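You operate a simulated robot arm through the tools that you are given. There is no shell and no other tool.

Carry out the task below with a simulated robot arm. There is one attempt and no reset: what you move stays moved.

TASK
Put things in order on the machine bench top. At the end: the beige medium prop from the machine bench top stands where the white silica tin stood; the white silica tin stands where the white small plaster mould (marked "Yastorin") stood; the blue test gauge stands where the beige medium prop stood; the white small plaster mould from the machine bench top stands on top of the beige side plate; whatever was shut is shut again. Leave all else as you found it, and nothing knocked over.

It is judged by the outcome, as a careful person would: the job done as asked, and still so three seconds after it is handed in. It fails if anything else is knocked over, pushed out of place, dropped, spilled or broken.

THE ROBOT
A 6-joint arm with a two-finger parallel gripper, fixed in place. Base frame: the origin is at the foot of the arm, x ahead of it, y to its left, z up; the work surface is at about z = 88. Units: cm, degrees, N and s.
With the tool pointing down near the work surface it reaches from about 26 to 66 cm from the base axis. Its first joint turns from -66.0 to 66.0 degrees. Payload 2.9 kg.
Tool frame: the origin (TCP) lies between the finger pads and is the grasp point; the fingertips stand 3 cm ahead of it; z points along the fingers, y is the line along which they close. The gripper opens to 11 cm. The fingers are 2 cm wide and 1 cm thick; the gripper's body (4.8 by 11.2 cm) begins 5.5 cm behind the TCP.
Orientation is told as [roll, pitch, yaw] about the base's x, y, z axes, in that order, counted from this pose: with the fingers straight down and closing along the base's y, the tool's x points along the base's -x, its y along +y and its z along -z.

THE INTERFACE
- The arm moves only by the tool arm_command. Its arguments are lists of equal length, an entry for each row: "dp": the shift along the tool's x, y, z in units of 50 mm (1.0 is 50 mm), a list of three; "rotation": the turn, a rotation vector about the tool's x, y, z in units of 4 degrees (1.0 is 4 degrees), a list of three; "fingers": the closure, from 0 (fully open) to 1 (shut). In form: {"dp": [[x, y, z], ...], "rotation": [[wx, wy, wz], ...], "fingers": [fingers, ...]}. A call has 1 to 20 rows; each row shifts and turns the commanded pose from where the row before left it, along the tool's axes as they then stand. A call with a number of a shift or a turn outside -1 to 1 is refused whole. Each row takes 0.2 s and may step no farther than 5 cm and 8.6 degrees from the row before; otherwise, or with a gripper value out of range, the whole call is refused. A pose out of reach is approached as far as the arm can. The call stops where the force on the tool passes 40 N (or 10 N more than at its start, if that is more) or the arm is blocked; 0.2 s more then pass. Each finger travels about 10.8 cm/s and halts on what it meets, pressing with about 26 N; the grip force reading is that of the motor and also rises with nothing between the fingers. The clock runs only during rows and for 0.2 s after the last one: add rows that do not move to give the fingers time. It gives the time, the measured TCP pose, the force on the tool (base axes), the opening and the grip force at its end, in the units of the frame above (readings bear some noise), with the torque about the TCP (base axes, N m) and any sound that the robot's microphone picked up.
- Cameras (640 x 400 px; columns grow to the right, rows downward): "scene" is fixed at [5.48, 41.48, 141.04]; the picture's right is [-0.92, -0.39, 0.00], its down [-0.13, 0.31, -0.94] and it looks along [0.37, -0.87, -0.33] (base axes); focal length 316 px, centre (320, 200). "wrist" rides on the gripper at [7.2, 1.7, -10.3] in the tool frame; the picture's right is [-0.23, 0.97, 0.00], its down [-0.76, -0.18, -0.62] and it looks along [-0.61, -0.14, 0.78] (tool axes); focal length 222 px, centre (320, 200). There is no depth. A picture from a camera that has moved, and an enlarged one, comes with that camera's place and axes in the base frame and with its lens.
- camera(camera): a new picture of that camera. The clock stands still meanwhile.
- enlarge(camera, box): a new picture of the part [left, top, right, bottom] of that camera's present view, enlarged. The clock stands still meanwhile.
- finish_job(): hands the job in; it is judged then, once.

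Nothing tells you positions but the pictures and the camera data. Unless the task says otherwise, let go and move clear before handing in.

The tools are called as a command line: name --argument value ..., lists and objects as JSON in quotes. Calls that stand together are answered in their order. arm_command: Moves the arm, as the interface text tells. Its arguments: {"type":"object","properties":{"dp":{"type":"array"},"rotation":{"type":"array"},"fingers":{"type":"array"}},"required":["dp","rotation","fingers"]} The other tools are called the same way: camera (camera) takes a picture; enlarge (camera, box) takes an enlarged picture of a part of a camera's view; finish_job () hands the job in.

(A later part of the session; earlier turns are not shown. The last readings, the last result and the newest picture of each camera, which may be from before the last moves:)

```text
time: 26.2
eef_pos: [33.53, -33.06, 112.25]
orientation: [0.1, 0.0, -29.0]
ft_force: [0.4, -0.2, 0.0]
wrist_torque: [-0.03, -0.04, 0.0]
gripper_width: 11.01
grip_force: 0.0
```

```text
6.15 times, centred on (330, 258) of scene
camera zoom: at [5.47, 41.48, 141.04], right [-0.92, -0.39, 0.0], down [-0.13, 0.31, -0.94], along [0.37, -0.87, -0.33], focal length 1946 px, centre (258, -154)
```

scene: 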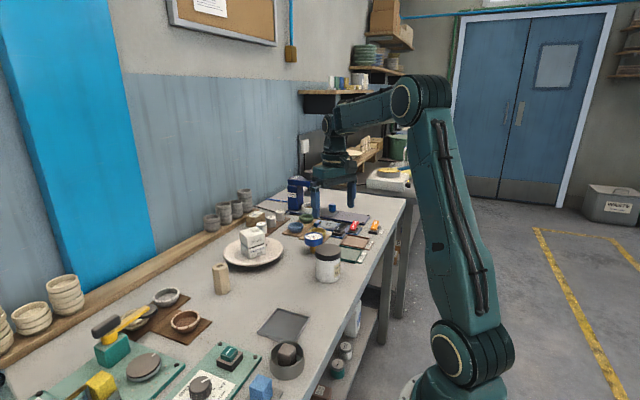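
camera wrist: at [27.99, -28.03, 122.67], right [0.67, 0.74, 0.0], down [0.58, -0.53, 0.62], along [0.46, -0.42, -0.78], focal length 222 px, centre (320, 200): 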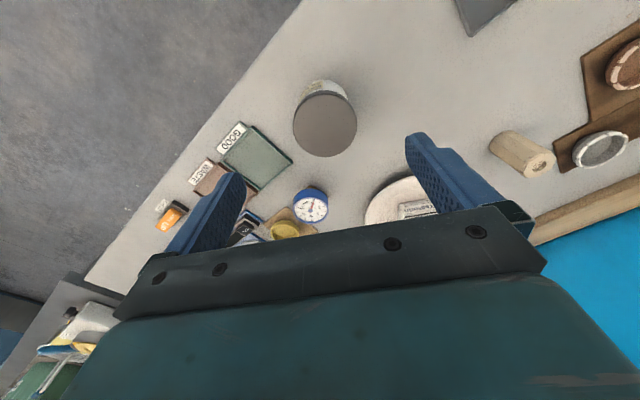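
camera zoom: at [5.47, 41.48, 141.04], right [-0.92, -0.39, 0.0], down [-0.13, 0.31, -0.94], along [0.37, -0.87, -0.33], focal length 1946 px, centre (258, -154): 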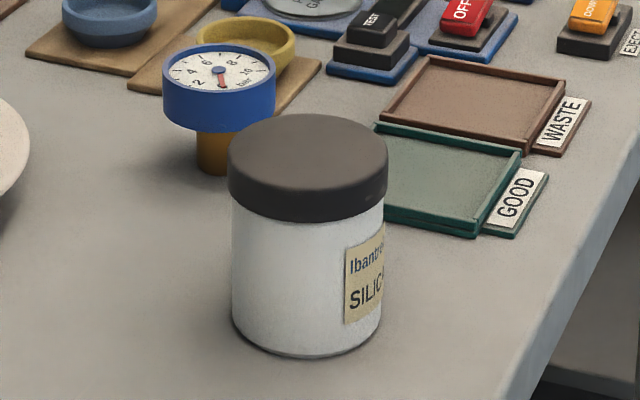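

Tin centre is at (35.15, -33.85), diameter about 7.4 cm, top z about 97.3. I'll descend to just above it and verify the finger clearances.

arm_command --dp '[[-0.072, 0.004, 0.45], [-0.072, 0.004, 0.45], [-0.072, 0.004, 0.45], [-0.072, 0.004, 0.45], [-0.072, 0.004, 0.4], [0, 0, 0]]' --rotation '[[0, 0, 0], [0, 0, 0], [0, 0, 0], [0, 0, 0], [0, 0, 0], [0, 0, 0]]' --fingers '[0, 0, 0, 0, 0, 0]'

camera --camera "wrist"

enlarge --camera "scene" --box '[280, 190, 380, 290]'

```text
time: 27.6
eef_pos: [35.16, -33.57, 101.22]
orientation: [0.1, 0.0, -29.0]
ft_force: [0.6, 0.3, 0.4]
wrist_torque: [0.01, -0.03, 0.02]
gripper_width: 11.0
grip_force: 0.2
```

```text
taken
camera wrist: at [29.67, -28.62, 111.68], right [0.67, 0.74, 0.0], down [0.58, -0.53, 0.62], along [0.46, -0.42, -0.78], focal length 222 px, centre (320, 200)
```

wrist: 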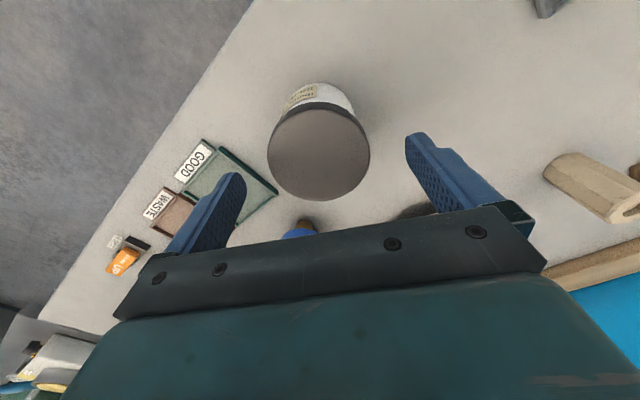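

```text
4.00 times, centred on (330, 240) of scene
camera zoom: at [5.48, 41.48, 141.04], right [-0.92, -0.39, 0.0], down [-0.13, 0.31, -0.94], along [0.37, -0.87, -0.33], focal length 1265 px, centre (280, 40)
```

zoom: 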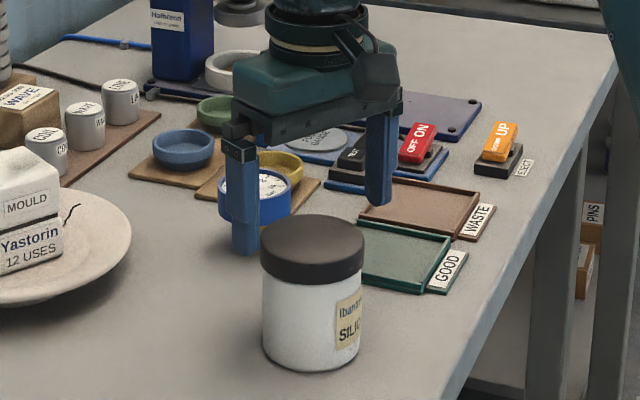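

The tin is centred between the fingers. Descending to z ≈ 94 and closing gently.

arm_command --dp '[[0, 0, 0.24], [0, 0, 0.24], [0, 0, 0.24], [0, 0, 0.24], [0, 0, 0.24], [0, 0, 0.24], [0, 0, 0]]' --rotation '[[0, 0, 0], [0, 0, 0], [0, 0, 0], [0, 0, 0], [0, 0, 0], [0, 0, 0], [0, 0, 0]]' --fingers '[0, 0, 0, 0, 0, 0, 0]'

arm_command --dp '[[0, 0, 0], [0, 0, 0], [0, 0, 0], [0, 0, 0], [0, 0, 0], [0, 0, 0]]' --rotation '[[0, 0, 0], [0, 0, 0], [0, 0, 0], [0, 0, 0], [0, 0, 0], [0, 0, 0]]' --fingers '[0.15, 0.25, 0.32, 0.5, 1, 1]'

enlarge --camera "scene" --box '[290, 210, 370, 290]'

camera --camera "wrist"

```text
time: 29.2
eef_pos: [35.16, -33.52, 94.09]
orientation: [0.1, -0.1, -29.1]
ft_force: [-0.4, -0.2, 0.6]
wrist_torque: [-0.02, 0.02, -0.02]
gripper_width: 10.98
grip_force: 0.1
```

```text
time: 30.6
eef_pos: [35.18, -33.6, 94.09]
orientation: [0.1, 0.0, -29.1]
ft_force: [-0.1, -0.9, 0.5]
wrist_torque: [-0.02, 0.01, -0.01]
gripper_width: 7.48
grip_force: 25.9
```

```text
5.00 times, centred on (330, 250) of scene
camera zoom: at [5.47, 41.48, 141.04], right [-0.92, -0.39, 0.0], down [-0.13, 0.31, -0.94], along [0.37, -0.87, -0.33], focal length 1581 px, centre (270, -50)
```

zoom: 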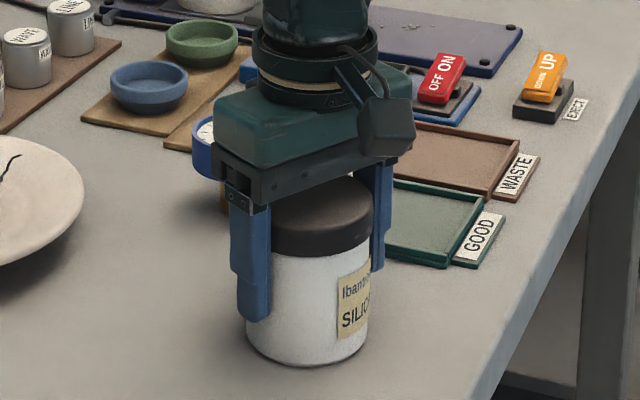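

```text
taken
camera wrist: at [29.66, -28.66, 104.52], right [0.67, 0.74, 0.0], down [0.58, -0.53, 0.62], along [0.46, -0.42, -0.78], focal length 222 px, centre (320, 200)
```

wrist: 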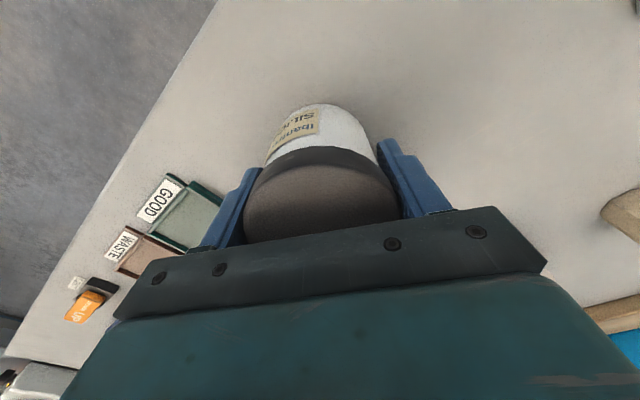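

The grip is on the lid's diameter at 7.48 cm. I'm doing a tiny test lift to confirm the tin comes up with its lid.

arm_command --dp '[[0, 0, -0.06], [0, 0, -0.06], [0, 0, 0]]' --rotation '[[0, 0, 0], [0, 0, 0], [0, 0, 0]]' --fingers '[1, 1, 1]'

enlarge --camera "scene" --box '[290, 210, 370, 290]'

enlarge --camera "wrist" --box '[220, 80, 420, 240]'

```text
time: 31.4
eef_pos: [35.23, -33.63, 94.59]
orientation: [0.1, -0.1, -29.1]
ft_force: [0.2, 0.5, -3.2]
wrist_torque: [-0.02, 0.02, 0.02]
gripper_width: 7.49
grip_force: 25.9
```

```text
5.00 times, centred on (330, 250) of scene
camera zoom: at [5.48, 41.47, 141.04], right [-0.92, -0.39, 0.0], down [-0.13, 0.31, -0.94], along [0.37, -0.87, -0.33], focal length 1581 px, centre (270, -50)
```

zoom: 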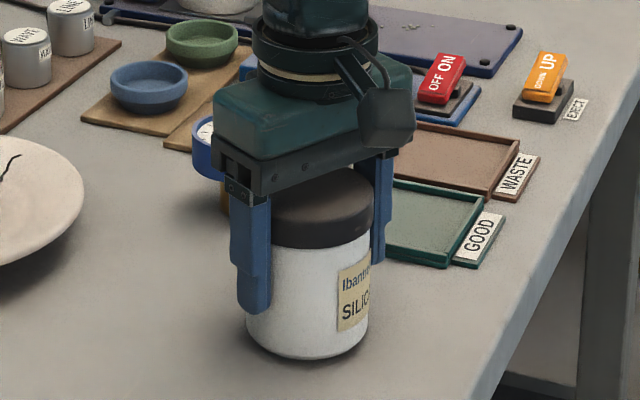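

```text
2.50 times, centred on (320, 160) of wrist
camera zoom: at [29.63, -28.61, 105.06], right [0.67, 0.74, 0.0], down [0.58, -0.53, 0.62], along [0.46, -0.42, -0.78], focal length 555 px, centre (320, 300)
```

zoom: 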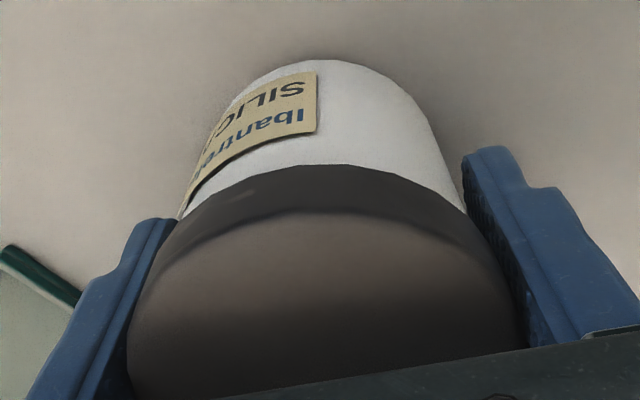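

The whole tin lifts with its lid on. I'll raise it, carry it to the mould's former place at (48.1, -20.0) and check before lowering.

arm_command --dp '[[0, 0, -0.2], [0, 0, -0.3], [0, 0, -0.3], [0, 0, -0.3], [0, 0, -0.2], [0, 0, 0]]' --rotation '[[0, 0, 0], [0, 0, 0], [0, 0, 0], [0, 0, 0], [0, 0, 0], [0, 0, 0]]' --fingers '[1, 1, 1, 1, 1, 1]'

arm_command --dp '[[-0.0466, 0.1819, 0], [-0.0932, 0.3638, 0], [-0.0932, 0.3638, 0], [-0.0932, 0.3638, 0], [-0.0932, 0.3638, 0], [-0.0932, 0.3638, 0], [-0.0932, 0.3638, 0], [-0.0932, 0.3638, 0], [-0.0932, 0.3638, 0], [-0.0932, 0.3638, 0], [-0.0466, 0.1819, 0], [0, 0, 0], [0, 0, 0]]' --rotation '[[0, 0, 0], [0, 0, 0], [0, 0, 0], [0, 0, 0], [0, 0, 0], [0, 0, 0], [0, 0, 0], [0, 0, 0], [0, 0, 0], [0, 0, 0], [0, 0, 0], [0, 0, 0], [0, 0, 0]]' --fingers '[1, 1, 1, 1, 1, 1, 1, 1, 1, 1, 1, 1, 1]'

enlarge --camera "scene" --box '[200, 180, 360, 310]'

camera --camera "wrist"

```text
time: 32.8
eef_pos: [35.2, -33.59, 101.09]
orientation: [-0.1, 0.0, -29.1]
ft_force: [-0.1, -0.2, -3.3]
wrist_torque: [0.02, 0.0, 0.02]
gripper_width: 7.47
grip_force: 26.0
```

```text
time: 35.6
eef_pos: [48.18, -20.12, 101.27]
orientation: [0.0, 0.0, -29.1]
ft_force: [-0.6, -0.9, -3.2]
wrist_torque: [0.01, 0.06, 0.0]
gripper_width: 7.49
grip_force: 26.2
```

```text
3.08 times, centred on (280, 245) of scene
camera zoom: at [5.48, 41.48, 141.04], right [-0.92, -0.39, 0.0], down [-0.13, 0.31, -0.94], along [0.37, -0.87, -0.33], focal length 973 px, centre (443, 62)
```

zoom: 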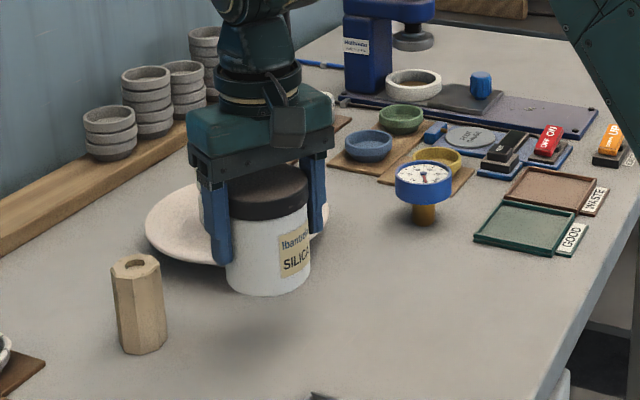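

```text
taken
camera wrist: at [42.67, -15.02, 111.62], right [0.67, 0.74, 0.0], down [0.58, -0.53, 0.62], along [0.46, -0.42, -0.78], focal length 222 px, centre (320, 200)
```

wrist: 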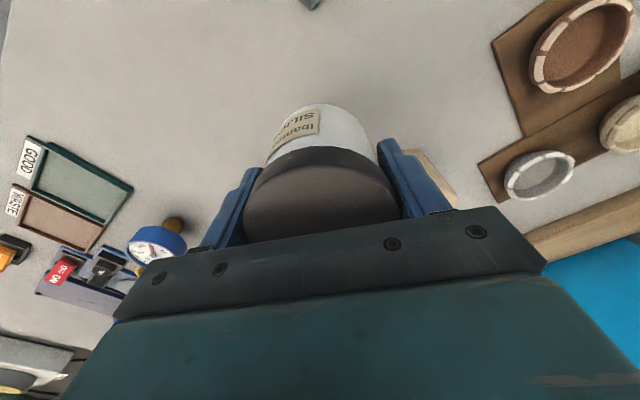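

Over the target spot. Lowering to just above the table, then creeping to contact.

arm_command --dp '[[0, 0, 0.2], [0, 0, 0.24], [0, 0, 0.24], [0, 0, 0.24], [0, 0, 0.24], [0, 0, 0.2], [0, 0, 0.02], [0, 0, 0.02], [0, 0, 0]]' --rotation '[[0, 0, 0], [0, 0, 0], [0, 0, 0], [0, 0, 0], [0, 0, 0], [0, 0, 0], [0, 0, 0], [0, 0, 0], [0, 0, 0]]' --fingers '[1, 1, 1, 1, 1, 1, 1, 1, 1]'

enlarge --camera "scene" --box '[220, 230, 320, 310]'

```text
time: 37.6
eef_pos: [48.06, -19.92, 94.16]
orientation: [0.1, -0.1, -29.1]
ft_force: [0.5, 0.6, -3.4]
wrist_torque: [0.02, 0.03, 0.01]
gripper_width: 7.52
grip_force: 25.9
```

```text
5.00 times, centred on (270, 270) of scene
camera zoom: at [5.48, 41.48, 141.04], right [-0.92, -0.39, 0.0], down [-0.13, 0.31, -0.94], along [0.37, -0.87, -0.33], focal length 1581 px, centre (570, -150)
```

zoom: 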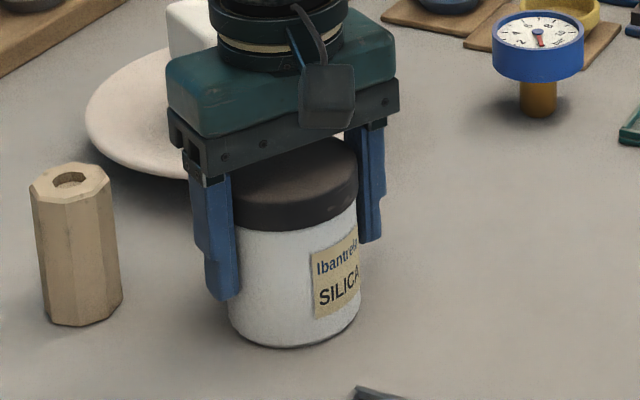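

Not quite touching yet. Creeping down in 1 mm steps.

arm_command --dp '[[0, 0, 0.015], [0, 0, 0.015], [0, 0, 0]]' --rotation '[[0, 0, 0], [0, 0, 0], [0, 0, 0]]' --fingers '[1, 1, 1]'

```text
time: 38.4
eef_pos: [48.14, -20.03, 94.1]
orientation: [0.1, -0.1, -29.0]
ft_force: [-1.9, 2.9, 11.7]
wrist_torque: [0.19, 0.32, -0.08]
gripper_width: 7.49
grip_force: 26.0
```

Contact made. I'm easing off slightly, then releasing gradually.

arm_command --dp '[[0, 0, -0.015], [0, 0, 0], [0, 0, 0], [0, 0, 0], [0, 0, 0], [0, 0, 0], [0, 0, 0], [0, 0, 0]]' --rotation '[[0, 0, 0], [0, 0, 0], [0, 0, 0], [0, 0, 0], [0, 0, 0], [0, 0, 0], [0, 0, 0], [0, 0, 0]]' --fingers '[1, 0.32, 0.3, 0.28, 0.24, 0.18, 0.1, 0.05]'

enlarge --camera "scene" --box '[220, 230, 320, 310]'

camera --camera "wrist"

```text
time: 40.2
eef_pos: [48.08, -20.02, 94.16]
orientation: [0.1, 0.1, -29.1]
ft_force: [0.0, 0.1, -0.2]
wrist_torque: [0.0, -0.02, 0.01]
gripper_width: 10.43
grip_force: 0.0
```

```text
5.00 times, centred on (270, 270) of scene
camera zoom: at [5.48, 41.48, 141.04], right [-0.92, -0.39, 0.0], down [-0.13, 0.31, -0.94], along [0.37, -0.87, -0.33], focal length 1581 px, centre (570, -150)
```

zoom: 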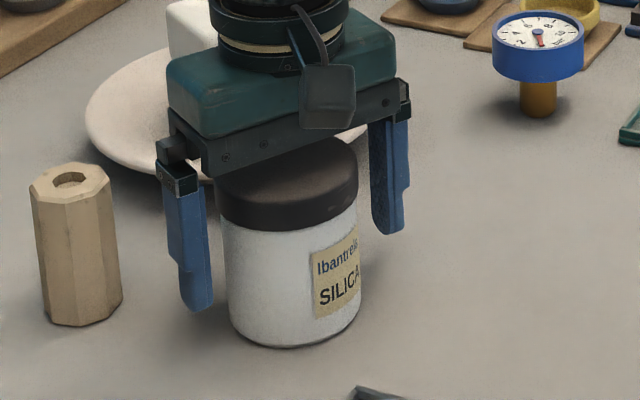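

```text
taken
camera wrist: at [42.59, -15.05, 104.52], right [0.67, 0.74, 0.0], down [0.58, -0.53, 0.62], along [0.46, -0.42, -0.78], focal length 222 px, centre (320, 200)
```

wrist: 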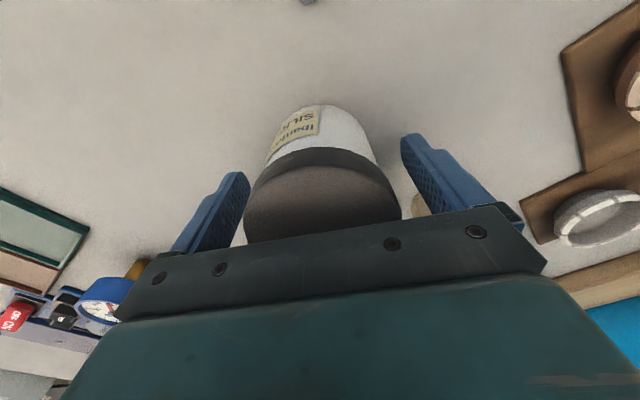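

The tin stands on the mould's former spot. Next I rise and move over the prop, turning to yaw -33° to match its flats.

arm_command --dp '[[0, 0, -0.2], [0, 0, -0.4], [0, 0, -0.5], [0, 0, -0.5], [0, 0, -0.5], [-0.326, 0.37, 0], [-0.326, 0.37, 0], [-0.326, 0.37, 0], [-0.326, 0.37, 0], [-0.326, 0.37, 0], [0, 0, 0], [0, 0, 0]]' --rotation '[[0, 0, 0], [0, 0, 0], [0, 0, 0], [0, 0, 0], [0, 0, 0], [0, 0, 0], [0, 0, 0], [0, 0, 0], [0, 0, 0], [0, 0, 0], [0, 0, 0.975], [0, 0, 0]]' --fingers '[0, 0, 0, 0, 0, 0, 0, 0, 0, 0, 0, 0]'

camera --camera "wrist"

enlarge --camera "wrist" --box '[250, 80, 390, 180]'

enlarge --camera "scene" --box '[190, 190, 350, 310]'

```text
time: 42.8
eef_pos: [59.71, -15.83, 104.62]
orientation: [0.1, 0.0, -33.1]
ft_force: [-0.3, -1.1, 0.5]
wrist_torque: [-0.02, 0.01, 0.03]
gripper_width: 10.98
grip_force: 0.0
```

```text
taken
camera wrist: at [54.59, -10.49, 115.02], right [0.72, 0.69, 0.0], down [0.54, -0.56, 0.62], along [0.43, -0.45, -0.78], focal length 222 px, centre (320, 200)
```

wrist: 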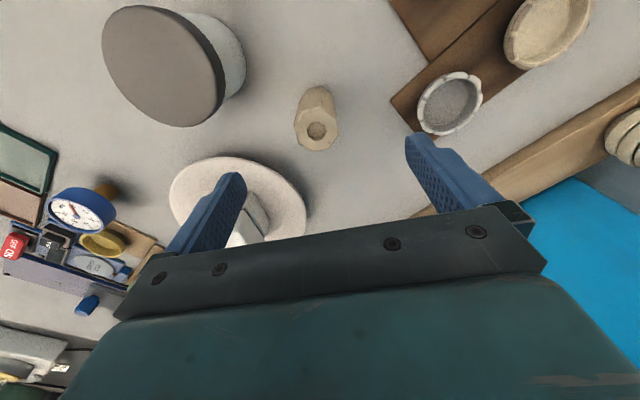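

```text
4.00 times, centred on (320, 130) of wrist
camera zoom: at [54.59, -10.49, 115.02], right [0.72, 0.69, 0.0], down [0.54, -0.56, 0.62], along [0.43, -0.45, -0.78], focal length 888 px, centre (320, 480)
```

zoom: 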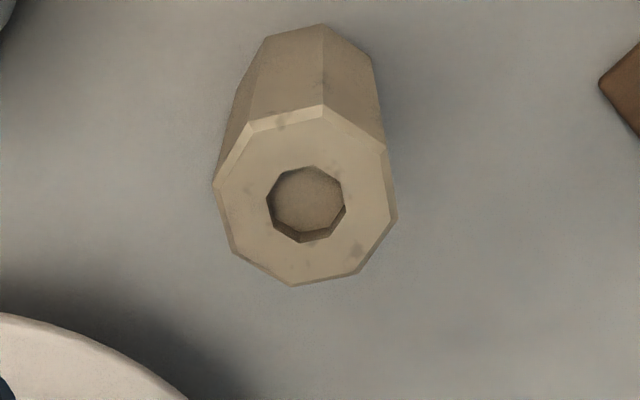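

```text
3.33 times, centred on (270, 250) of scene
camera zoom: at [5.48, 41.48, 141.04], right [-0.92, -0.39, 0.0], down [-0.13, 0.31, -0.94], along [0.37, -0.87, -0.33], focal length 1054 px, centre (487, 33)
```

zoom: 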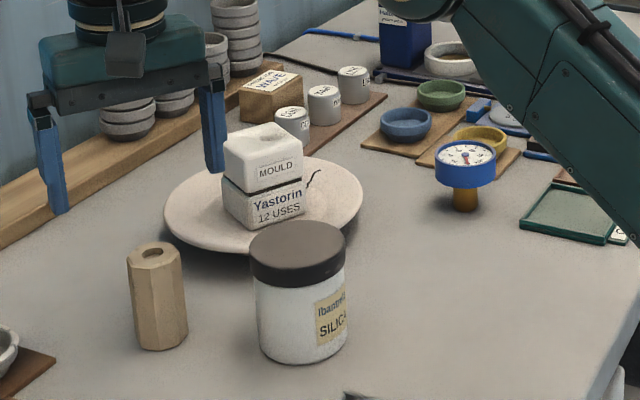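

Prop centre is near (59.6, -16.0) and its flats line up with the fingers. Descending with a narrower opening and gripping it.

arm_command --dp '[[0, -0.025, 0.3], [0, -0.024, 0.3], [0, 0, 0.3], [0, 0, 0.3], [0, 0, 0.3], [0, 0, 0.3], [0, 0, 0.3], [0, 0, 0.3], [0, 0, 0.04], [0, 0, 0]]' --rotation '[[0, 0, 0], [0, 0, 0], [0, 0, 0], [0, 0, 0], [0, 0, 0], [0, 0, 0], [0, 0, 0], [0, 0, 0], [0, 0, 0], [0, 0, 0]]' --fingers '[0.25, 0.25, 0.25, 0.25, 0.25, 0.25, 0.25, 0.25, 0.25, 0.25]'

camera --camera "wrist"

enlarge --camera "scene" --box '[190, 220, 290, 310]'

```text
time: 45.0
eef_pos: [59.52, -16.02, 92.35]
orientation: [0.1, 0.0, -33.0]
ft_force: [0.8, 0.7, -0.6]
wrist_torque: [0.02, 0.0, -0.01]
gripper_width: 8.25
grip_force: 0.1
```

```text
taken
camera wrist: at [54.51, -10.7, 102.73], right [0.72, 0.69, 0.0], down [0.54, -0.56, 0.62], along [0.43, -0.45, -0.78], focal length 222 px, centre (320, 200)
```

wrist: 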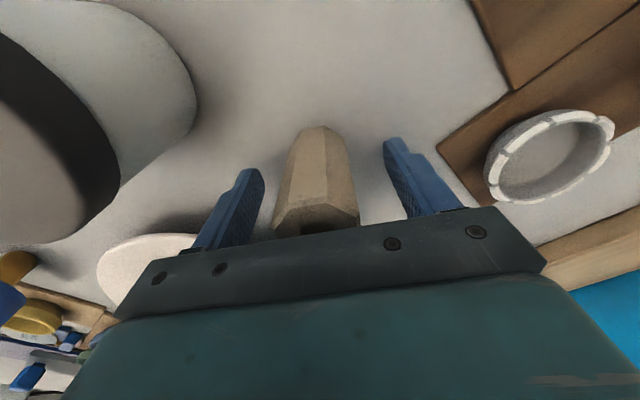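

```text
4.44 times, centred on (240, 265) of scene
camera zoom: at [5.48, 41.48, 141.04], right [-0.92, -0.39, 0.0], down [-0.13, 0.31, -0.94], along [0.37, -0.87, -0.33], focal length 1405 px, centre (676, -89)
```

zoom: 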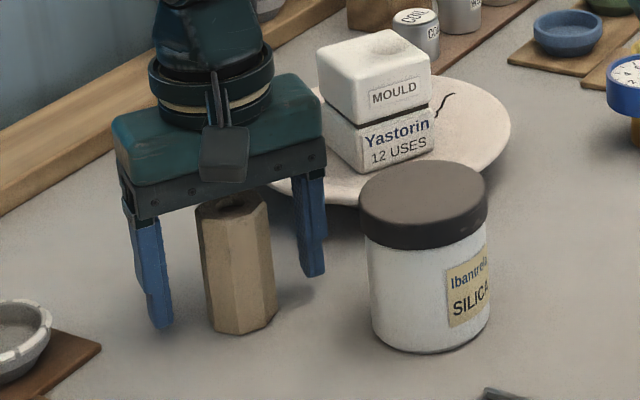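

Centred between the fingers. Closing on the prop and lifting a little to test.

arm_command --dp '[[0, 0, 0], [0, 0, 0], [0, 0, 0], [0, 0, 0], [0, 0, 0], [0, 0, 0], [0, 0, 0]]' --rotation '[[0, 0, 0], [0, 0, 0], [0, 0, 0], [0, 0, 0], [0, 0, 0], [0, 0, 0], [0, 0, 0]]' --fingers '[0.4, 0.5, 0.58, 0.65, 0.8, 1, 1]'

arm_command --dp '[[0, 0, -0.1], [0, 0, -0.2], [0, 0, -0.3], [0, 0, -0.4], [0, 0, -0.4], [0, 0, -0.3], [0, 0, -0.2], [0, 0, 0]]' --rotation '[[0, 0, 0], [0, 0, 0], [0, 0, 0], [0, 0, 0], [0, 0, 0], [0, 0, 0], [0, 0, 0], [0, 0, 0]]' --fingers '[1, 1, 1, 1, 1, 1, 1, 1]'

enlarge --camera "scene" --box '[190, 200, 310, 310]'

camera --camera "wrist"

```text
time: 46.6
eef_pos: [59.53, -16.05, 92.26]
orientation: [0.1, 0.0, -32.9]
ft_force: [-0.7, -0.4, 1.2]
wrist_torque: [-0.03, 0.07, 0.0]
gripper_width: 3.86
grip_force: 25.5
```

```text
time: 48.4
eef_pos: [59.63, -15.95, 102.01]
orientation: [0.1, 0.1, -33.0]
ft_force: [-0.1, 0.4, -1.5]
wrist_torque: [0.04, 0.02, 0.01]
gripper_width: 3.89
grip_force: 26.4
```

```text
3.64 times, centred on (250, 255) of scene
camera zoom: at [5.48, 41.48, 141.04], right [-0.92, -0.39, 0.0], down [-0.13, 0.31, -0.94], along [0.37, -0.87, -0.33], focal length 1150 px, centre (574, 0)
```

zoom: 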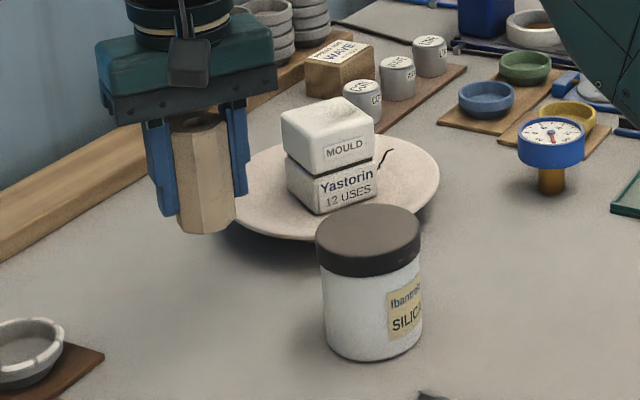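

```text
taken
camera wrist: at [54.48, -10.69, 112.34], right [0.72, 0.69, 0.0], down [0.54, -0.56, 0.62], along [0.43, -0.45, -0.78], focal length 222 px, centre (320, 200)
```

wrist: 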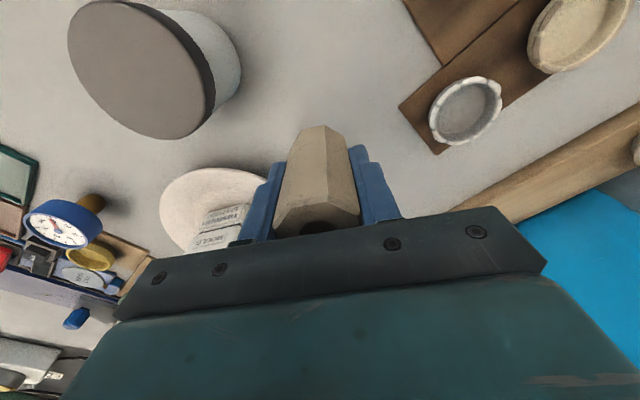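

The prop is held securely. I'll raise it well above the tin's height, then carry it to the tin's original place at (35.05, -33.75).

arm_command --dp '[[0, 0, -0.4], [0, 0, -0.5], [0, 0, -0.3], [0.078, -0.2022, 0], [0.156, -0.4045, 0], [0.156, -0.4045, 0], [0.156, -0.4045, 0], [0.156, -0.4045, 0], [0.156, -0.4045, 0], [0.156, -0.4045, 0], [0.156, -0.4045, 0], [0.156, -0.4045, 0], [0.156, -0.4045, 0], [0.156, -0.4045, 0], [0.156, -0.4045, 0], [0.156, -0.4045, 0], [0.156, -0.4045, 0], [0.078, -0.2022, 0], [0, 0, 0]]' --rotation '[[0, 0, 0], [0, 0, 0], [0, 0, 0], [0, 0, 0], [0, 0, 0], [0, 0, 0], [0, 0, 0], [0, 0, 0], [0, 0, 0], [0, 0, 0], [0, 0, 0], [0, 0, 0], [0, 0, 0], [0, 0, 0], [0, 0, 0], [0, 0, 0], [0, 0, 0], [0, 0, 0], [0, 0, 0]]' --fingers '[1, 1, 1, 1, 1, 1, 1, 1, 1, 1, 1, 1, 1, 1, 1, 1, 1, 1, 1]'

camera --camera "wrist"

enlarge --camera "scene" --box '[200, 180, 380, 310]'

```text
time: 52.4
eef_pos: [34.97, -33.83, 107.81]
orientation: [0.0, 0.0, -32.9]
ft_force: [-0.3, 0.1, -1.6]
wrist_torque: [0.01, 0.02, -0.01]
gripper_width: 3.87
grip_force: 25.9
```

```text
taken
camera wrist: at [29.78, -28.56, 118.22], right [0.72, 0.69, 0.0], down [0.54, -0.56, 0.62], along [0.43, -0.45, -0.78], focal length 222 px, centre (320, 200)
```

wrist: 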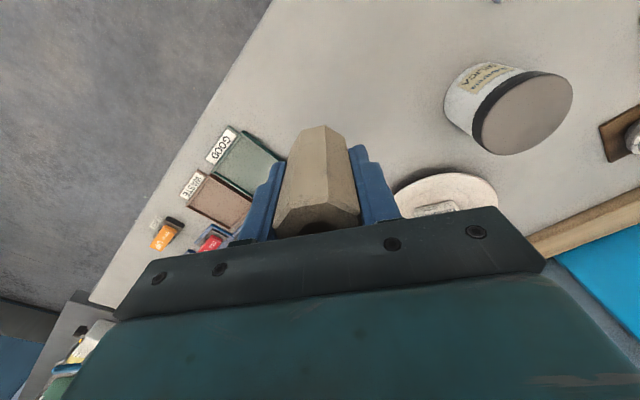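

```text
3.08 times, centred on (290, 245) of scene
camera zoom: at [5.48, 41.47, 141.04], right [-0.92, -0.39, 0.0], down [-0.13, 0.31, -0.94], along [0.37, -0.87, -0.33], focal length 973 px, centre (412, 62)
```

zoom: 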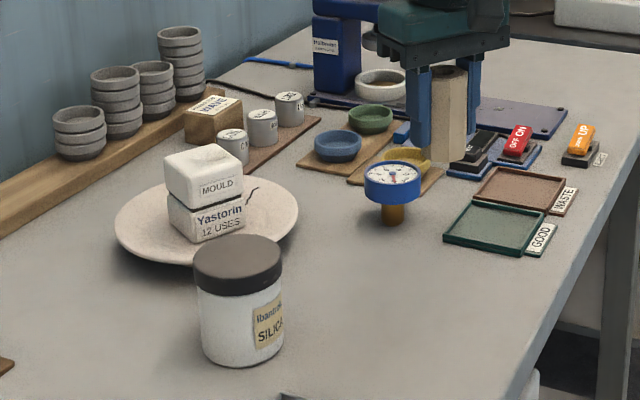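

The spot below is clear. Lowering to just above the table.

arm_command --dp '[[0, 0, 0.3], [0, 0, 0.3], [0, 0, 0.3], [0, 0, 0.3], [0, 0, 0.3], [0, 0, 0.3], [0, 0, 0.3], [0, 0, 0.3], [0, 0, 0.3], [0, 0, 0.2], [0, 0, 0.1], [0, 0, 0.05], [0, 0, 0]]' --rotation '[[0, 0, 0], [0, 0, 0], [0, 0, 0], [0, 0, 0], [0, 0, 0], [0, 0, 0], [0, 0, 0], [0, 0, 0], [0, 0, 0], [0, 0, 0], [0, 0, 0], [0, 0, 0], [0, 0, 0]]' --fingers '[1, 1, 1, 1, 1, 1, 1, 1, 1, 1, 1, 1, 1]'

arm_command --dp '[[0, 0, 0.02], [0, 0, 0.02], [0, 0, 0]]' --rotation '[[0, 0, 0], [0, 0, 0], [0, 0, 0]]' --fingers '[1, 1, 1]'

enlarge --camera "scene" --box '[290, 210, 370, 290]'

```text
time: 55.2
eef_pos: [35.02, -33.69, 92.62]
orientation: [0.2, 0.0, -32.9]
ft_force: [-0.1, -0.4, -1.4]
wrist_torque: [0.01, 0.01, 0.0]
gripper_width: 3.86
grip_force: 26.0
```

```text
time: 56.0
eef_pos: [35.1, -33.77, 92.37]
orientation: [0.1, -0.1, -33.0]
ft_force: [-0.3, -0.2, -2.4]
wrist_torque: [-0.02, 0.01, 0.0]
gripper_width: 3.89
grip_force: 26.1
```

```text
5.00 times, centred on (330, 250) of scene
camera zoom: at [5.48, 41.48, 141.04], right [-0.92, -0.39, 0.0], down [-0.13, 0.31, -0.94], along [0.37, -0.87, -0.33], focal length 1581 px, centre (270, -50)
```

zoom: 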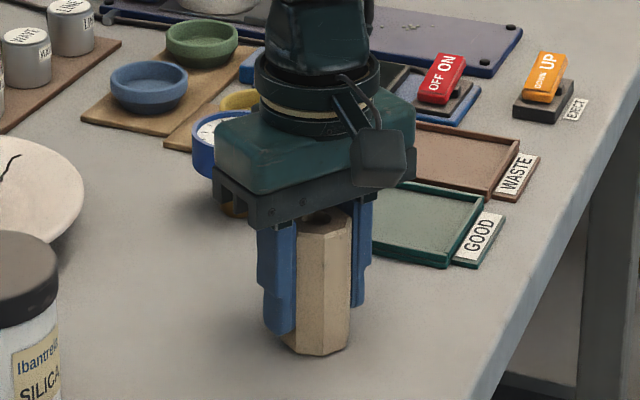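

Still just clear of the table. Creeping the last millimetre or two.

arm_command --dp '[[0, 0, 0.015], [0, 0, 0.015], [0, 0, 0]]' --rotation '[[0, 0, 0], [0, 0, 0], [0, 0, 0]]' --fingers '[1, 1, 1]'

```text
time: 56.8
eef_pos: [35.12, -33.74, 92.33]
orientation: [0.1, 0.0, -32.8]
ft_force: [-1.0, 6.0, 14.4]
wrist_torque: [0.2, 0.28, -0.08]
gripper_width: 3.87
grip_force: 26.2
```

Contact. Easing off and releasing the prop.

arm_command --dp '[[0, 0, -0.018], [0, 0, 0], [0, 0, 0], [0, 0, 0], [0, 0, 0], [0, 0, 0], [0, 0, 0], [0, 0, 0]]' --rotation '[[0, 0, 0], [0, 0, 0], [0, 0, 0], [0, 0, 0], [0, 0, 0], [0, 0, 0], [0, 0, 0], [0, 0, 0]]' --fingers '[1, 0.65, 0.63, 0.6, 0.55, 0.45, 0.35, 0.3]'

enlarge --camera "scene" --box '[290, 210, 370, 290]'

camera --camera "wrist"

```text
time: 58.6
eef_pos: [35.03, -33.8, 92.31]
orientation: [0.2, 0.1, -32.9]
ft_force: [0.7, -0.4, -0.2]
wrist_torque: [0.0, 0.02, 0.02]
gripper_width: 7.69
grip_force: 0.1
```

```text
5.00 times, centred on (330, 250) of scene
camera zoom: at [5.48, 41.48, 141.04], right [-0.92, -0.39, 0.0], down [-0.13, 0.31, -0.94], along [0.37, -0.87, -0.33], focal length 1581 px, centre (270, -50)
```

zoom: 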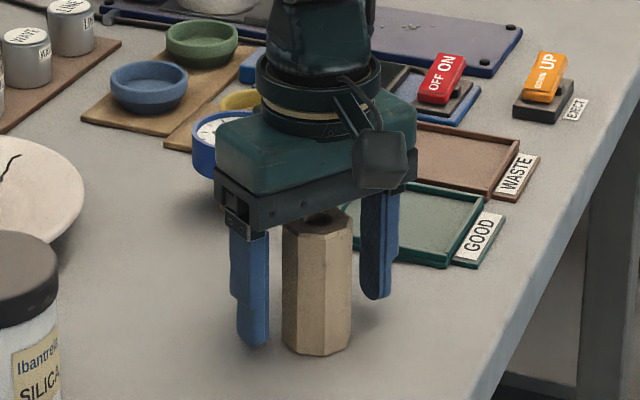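

```text
taken
camera wrist: at [29.85, -28.45, 102.74], right [0.72, 0.69, 0.0], down [0.54, -0.56, 0.62], along [0.43, -0.45, -0.78], focal length 222 px, centre (320, 200)
```

wrist: 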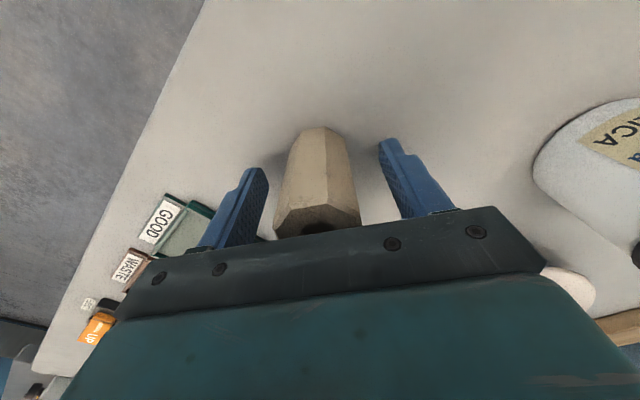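

The prop stands on the tin's former spot. Next I rise and move towards the gauge at about (45.1, -45.8), turning to yaw -45°.

arm_command --dp '[[0, 0, -0.2], [0, 0, -0.4], [0, 0, -0.4], [0, 0, -0.4], [0, 0, -0.4], [-0.374, -0.115, 0], [-0.374, -0.115, 0], [-0.374, -0.115, 0], [-0.374, -0.115, 0], [-0.374, -0.115, 0], [-0.374, -0.115, 0], [-0.374, -0.115, 0], [0, 0, 0], [0, 0, 0], [0, 0, 0], [0, 0, 0]]' --rotation '[[0, 0, 0], [0, 0, 0], [0, 0, 0], [0, 0, 0], [0, 0, 0], [0, 0, 0], [0, 0, 0], [0, 0, 0], [0, 0, 0], [0, 0, 0], [0, 0, 0], [0, 0, 0], [0, 0, 1], [0, 0, 1], [0, 0, 1], [0, 0, 0]]' --fingers '[0.3, 0.3, 0.3, 0.3, 0.2, 0.1, 0, 0, 0, 0, 0, 0, 0, 0, 0, 0]'

camera --camera "wrist"

enlarge --camera "wrist" --box '[240, 60, 400, 200]'

enlarge --camera "scene" --box '[220, 180, 380, 300]'

```text
time: 62.0
eef_pos: [43.92, -44.25, 101.37]
orientation: [0.1, 0.0, -45.1]
ft_force: [-0.2, -0.5, -0.7]
wrist_torque: [0.01, 0.0, 0.03]
gripper_width: 11.0
grip_force: 0.0
```

```text
taken
camera wrist: at [39.92, -38.06, 111.7], right [0.85, 0.53, 0.0], down [0.41, -0.67, 0.62], along [0.33, -0.53, -0.78], focal length 222 px, centre (320, 200)
```

wrist: 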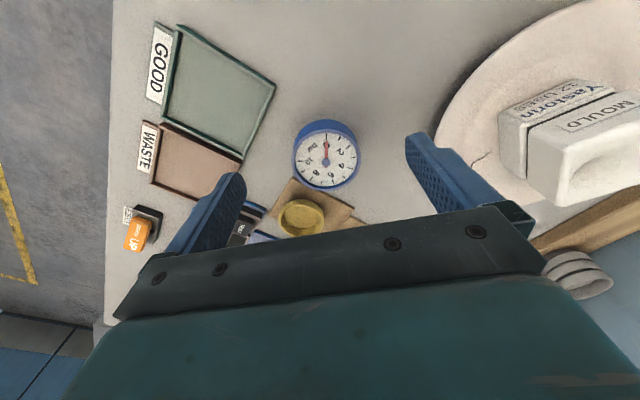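

```text
2.86 times, centred on (320, 130) of wrist
camera zoom: at [39.92, -38.06, 111.7], right [0.85, 0.53, 0.0], down [0.41, -0.67, 0.62], along [0.33, -0.53, -0.78], focal length 635 px, centre (320, 400)
```

zoom: 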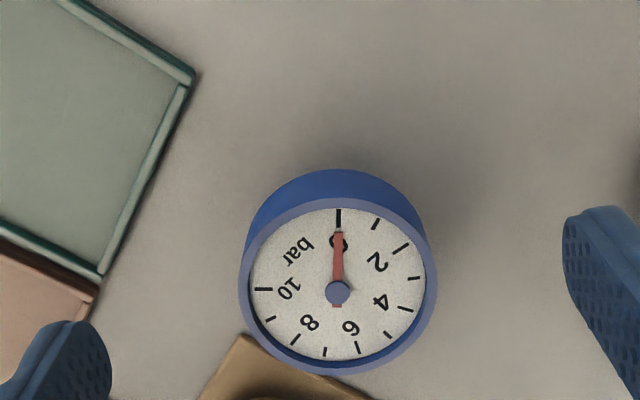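

```text
3.33 times, centred on (300, 240) of scene
camera zoom: at [5.48, 41.48, 141.04], right [-0.92, -0.39, 0.0], down [-0.13, 0.31, -0.94], along [0.37, -0.87, -0.33], focal length 1054 px, centre (387, 67)
```

zoom: 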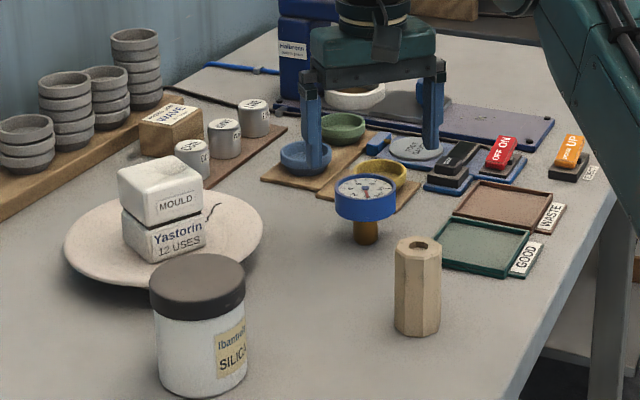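

Gauge centre is at (45.3, -45.8) and the dial is about 6.1 cm across. I'll align over it, narrow the fingers and descend around the dial.

arm_command --dp '[[-0.207, -0.012, 0.1], [-0.207, -0.011, 0.1], [0, 0, 0], [0, 0, 0]]' --rotation '[[0, 0, 0], [0, 0, 0], [0, 0, 0], [0, 0, 0]]' --fingers '[0.1, 0.2, 0.22, 0.22]'

camera --camera "wrist"

enlarge --camera "scene" --box '[270, 190, 370, 280]'

```text
time: 63.0
eef_pos: [45.12, -45.93, 100.33]
orientation: [0.2, 0.0, -45.0]
ft_force: [-0.3, 0.9, -0.4]
wrist_torque: [0.02, -0.01, -0.01]
gripper_width: 8.56
grip_force: 0.0
```

```text
taken
camera wrist: at [41.3, -39.61, 110.79], right [0.85, 0.53, 0.0], down [0.41, -0.66, 0.62], along [0.33, -0.53, -0.78], focal length 222 px, centre (320, 200)
```

wrist: 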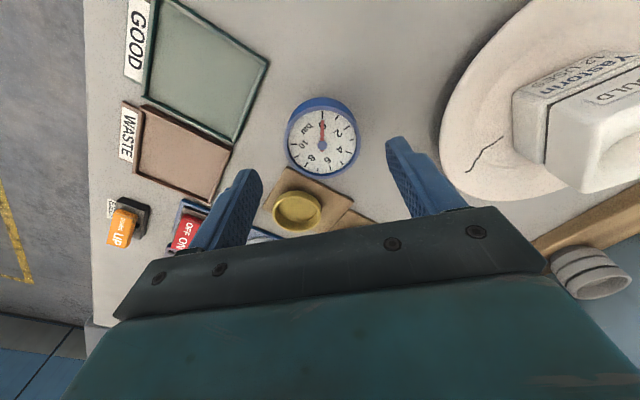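

```text
4.44 times, centred on (320, 235) of scene
camera zoom: at [5.48, 41.48, 141.04], right [-0.92, -0.39, 0.0], down [-0.13, 0.31, -0.94], along [0.37, -0.87, -0.33], focal length 1405 px, centre (320, 44)
```

zoom: 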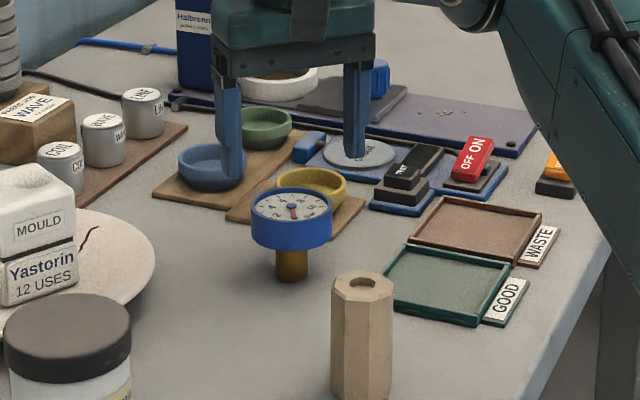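

Well aligned. Descending around the dial to z ≈ 92.9.

arm_command --dp '[[0, 0.02, 0.212], [0, 0.02, 0.212], [0, 0, 0.212], [0, 0, 0.212], [0, 0, 0.212], [0, 0, 0.212], [0, 0, 0.212], [0, 0, 0]]' --rotation '[[0, 0, 0], [0, 0, 0], [0, 0, 0], [0, 0, 0], [0, 0, 0], [0, 0, 0], [0, 0, 0], [0, 0, 0]]' --fingers '[0.22, 0.22, 0.22, 0.22, 0.22, 0.22, 0.22, 0.22]'

camera --camera "wrist"

enlarge --camera "scene" --box '[280, 200, 360, 270]'

```text
time: 64.8
eef_pos: [45.4, -45.6, 92.93]
orientation: [0.1, -0.1, -45.0]
ft_force: [-0.7, 0.2, 1.5]
wrist_torque: [-0.04, -0.02, 0.02]
gripper_width: 8.57
grip_force: 0.0
```

```text
taken
camera wrist: at [41.4, -39.46, 103.31], right [0.85, 0.53, 0.0], down [0.41, -0.66, 0.62], along [0.33, -0.53, -0.78], focal length 222 px, centre (320, 200)
```

wrist: 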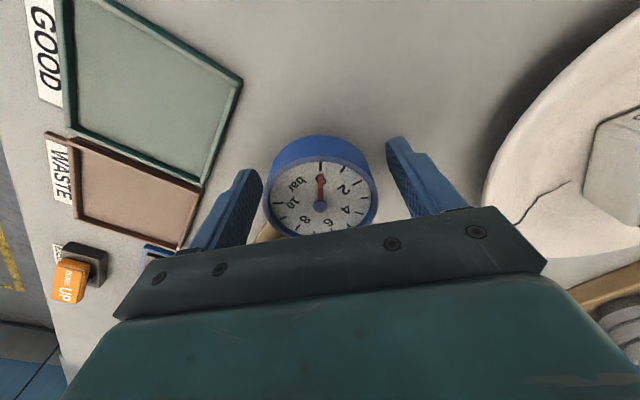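

```text
5.71 times, centred on (320, 235) of scene
camera zoom: at [5.48, 41.48, 141.04], right [-0.92, -0.39, 0.0], down [-0.13, 0.31, -0.94], along [0.37, -0.87, -0.33], focal length 1807 px, centre (320, 0)
```

zoom: 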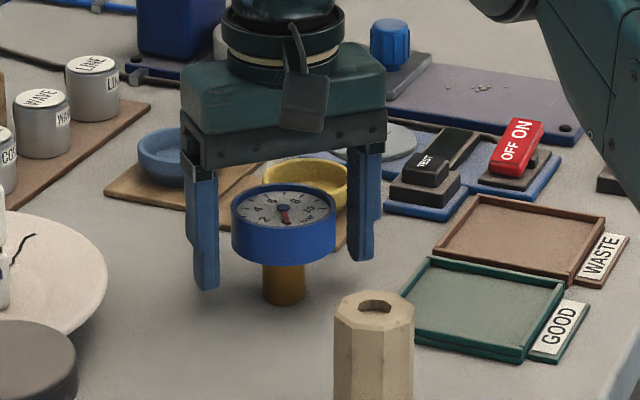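

Centred. Closing slowly on the dial rim.

arm_command --dp '[[0, 0, 0], [0, 0, 0], [0, 0, 0], [0, 0, 0], [0, 0, 0], [0, 0, 0], [0, 0, 0], [0, 0, 0], [0, 0, 0]]' --rotation '[[0, 0, 0], [0, 0, 0], [0, 0, 0], [0, 0, 0], [0, 0, 0], [0, 0, 0], [0, 0, 0], [0, 0, 0], [0, 0, 0]]' --fingers '[0.3, 0.36, 0.4, 0.43, 0.45, 0.5, 0.7, 1, 1]'

arm_command --dp '[[0, 0, -0.05], [0, 0, -0.05], [0, 0, 0]]' --rotation '[[0, 0, 0], [0, 0, 0], [0, 0, 0]]' --fingers '[1, 1, 1]'

enlarge --camera "scene" --box '[280, 200, 360, 270]'

camera --camera "wrist"

```text
time: 66.8
eef_pos: [45.37, -45.74, 92.85]
orientation: [0.2, 0.0, -45.0]
ft_force: [0.0, -0.5, 0.2]
wrist_torque: [-0.01, 0.02, 0.0]
gripper_width: 6.14
grip_force: 25.5
```

```text
time: 67.6
eef_pos: [45.25, -45.73, 93.38]
orientation: [0.1, -0.1, -45.1]
ft_force: [-0.2, 0.1, -2.3]
wrist_torque: [0.02, 0.01, 0.03]
gripper_width: 6.14
grip_force: 26.2
```

```text
5.71 times, centred on (320, 235) of scene
camera zoom: at [5.48, 41.47, 141.04], right [-0.92, -0.39, 0.0], down [-0.13, 0.31, -0.94], along [0.37, -0.87, -0.33], focal length 1807 px, centre (320, 0)
```

zoom: 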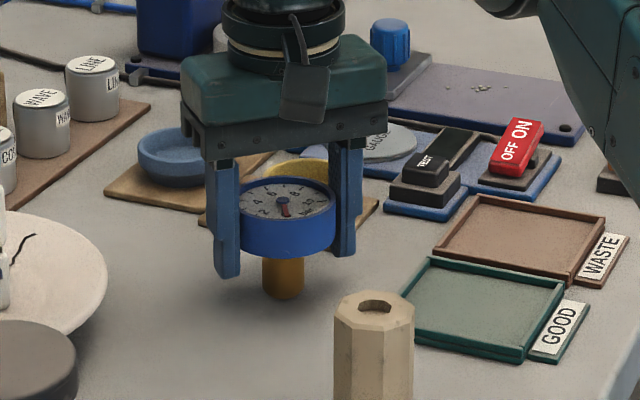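

```text
taken
camera wrist: at [41.38, -39.48, 103.82], right [0.85, 0.53, 0.0], down [0.41, -0.66, 0.62], along [0.33, -0.53, -0.78], focal length 222 px, centre (320, 200)
```

wrist: 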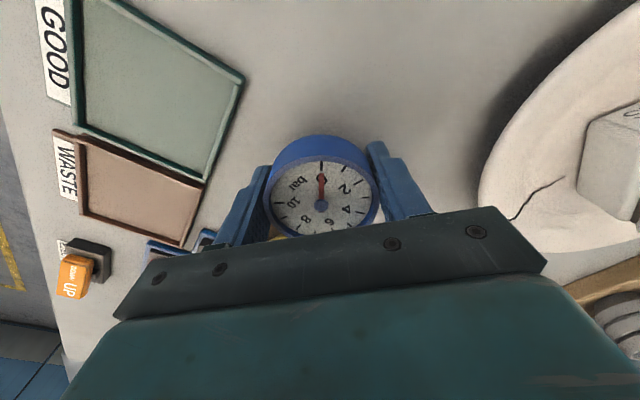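

The gauge is lifted cleanly. I'll raise it and carry it to the prop's former spot at (59.6, -16.0), keeping above the tin and mould.

arm_command --dp '[[0, 0, -0.2], [0, 0, -0.3], [0, 0, -0.3], [0, 0, -0.3], [0, 0, -0.1], [0, 0, 0]]' --rotation '[[0, 0, 0], [0, 0, 0], [0, 0, 0], [0, 0, 0], [0, 0, 0], [0, 0, 0]]' --fingers '[1, 1, 1, 1, 1, 1]'

arm_command --dp '[[0.0777, 0.2231, -0.1], [0.1554, 0.4463, -0.15], [0.1554, 0.4463, -0.15], [0.1554, 0.4463, -0.15], [0.1554, 0.4463, -0.15], [0.1554, 0.4463, 0], [0.1554, 0.4463, 0], [0.1554, 0.4463, 0], [0.1554, 0.4463, 0], [0.1554, 0.4463, 0], [0.1554, 0.4463, 0], [0.1554, 0.4463, 0], [0.1554, 0.4463, 0], [0.1554, 0.4463, 0], [0.0777, 0.2231, 0], [0, 0, 0], [0, 0, 0]]' --rotation '[[0, 0, 0], [0, 0, 0], [0, 0, 0], [0, 0, 0], [0, 0, 0], [0, 0, 0], [0, 0, 0], [0, 0, 0], [0, 0, 0], [0, 0, 0], [0, 0, 0], [0, 0, 0], [0, 0, 0], [0, 0, 0], [0, 0, 0], [0, 0, 0], [0, 0, 0]]' --fingers '[1, 1, 1, 1, 1, 1, 1, 1, 1, 1, 1, 1, 1, 1, 1, 1, 1]'

camera --camera "wrist"

enlarge --camera "scene" --box '[180, 190, 340, 310]'

```text
time: 69.0
eef_pos: [45.37, -45.93, 99.36]
orientation: [0.1, 0.1, -45.0]
ft_force: [-0.7, 0.0, -1.4]
wrist_torque: [0.01, -0.02, -0.05]
gripper_width: 6.16
grip_force: 25.8
```

```text
time: 72.6
eef_pos: [59.77, -15.9, 102.89]
orientation: [0.1, 0.2, -44.9]
ft_force: [-0.4, -0.4, -1.5]
wrist_torque: [0.0, 0.01, -0.01]
gripper_width: 6.15
grip_force: 25.4
```

```text
taken
camera wrist: at [55.89, -9.59, 113.34], right [0.85, 0.53, 0.0], down [0.41, -0.66, 0.62], along [0.33, -0.53, -0.78], focal length 222 px, centre (320, 200)
```

wrist: 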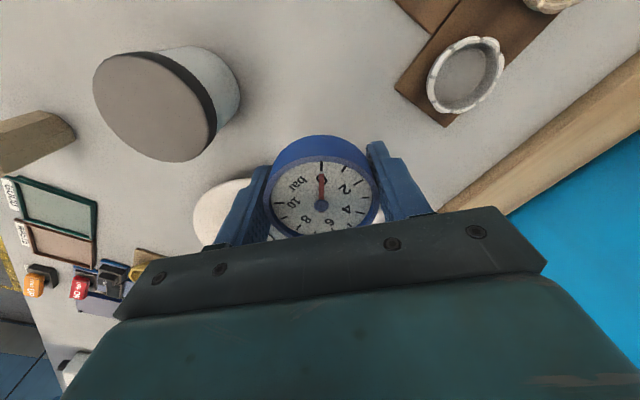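

```text
3.33 times, centred on (260, 250) of scene
camera zoom: at [5.48, 41.48, 141.04], right [-0.92, -0.39, 0.0], down [-0.13, 0.31, -0.94], along [0.37, -0.87, -0.33], focal length 1054 px, centre (520, 33)
```

zoom: 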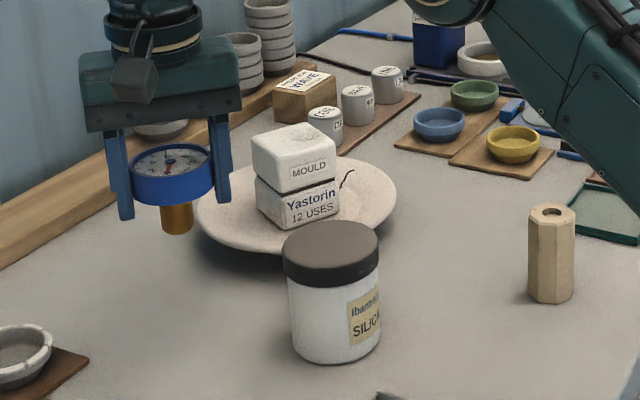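

Over the prop's former spot. Lowering to just above the table with a small correction.

arm_command --dp '[[0.01, -0.02, 0.25], [0, -0.018, 0.25], [0, 0, 0.25], [0, 0, 0.25], [0, 0, 0.25], [0, 0, 0.25], [0, 0, 0.25], [0, 0, 0.15], [0, 0, 0.05], [0, 0, 0]]' --rotation '[[0, 0, 0], [0, 0, 0], [0, 0, 0], [0, 0, 0], [0, 0, 0], [0, 0, 0], [0, 0, 0], [0, 0, 0], [0, 0, 0], [0, 0, 0]]' --fingers '[1, 1, 1, 1, 1, 1, 1, 1, 1, 1]'

arm_command --dp '[[0, 0, 0.015], [0, 0, 0.015], [0, 0, 0]]' --rotation '[[0, 0, 0], [0, 0, 0], [0, 0, 0]]' --fingers '[1, 1, 1]'

enlarge --camera "scene" --box '[180, 220, 280, 310]'

```text
time: 74.8
eef_pos: [59.65, -15.89, 93.24]
orientation: [0.1, 0.1, -45.0]
ft_force: [-0.9, 0.8, -1.3]
wrist_torque: [-0.01, 0.0, -0.01]
gripper_width: 6.14
grip_force: 26.1
```

```text
time: 75.6
eef_pos: [59.52, -16.05, 93.12]
orientation: [0.1, -0.1, -44.9]
ft_force: [-0.3, 1.0, -1.2]
wrist_torque: [-0.01, 0.02, -0.01]
gripper_width: 6.15
grip_force: 26.1
```

```text
4.44 times, centred on (230, 265) of scene
camera zoom: at [5.48, 41.48, 141.04], right [-0.92, -0.39, 0.0], down [-0.13, 0.31, -0.94], along [0.37, -0.87, -0.33], focal length 1405 px, centre (720, -89)
```

zoom: 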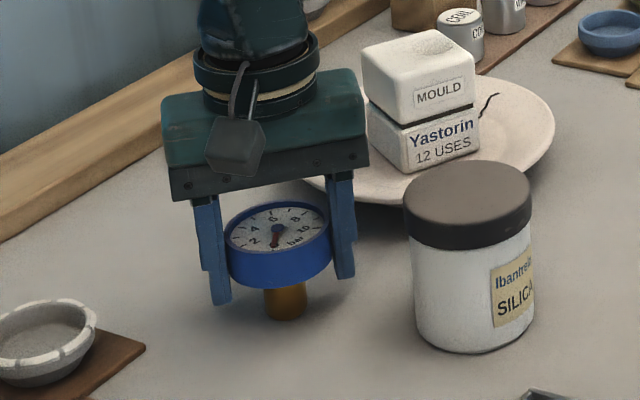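

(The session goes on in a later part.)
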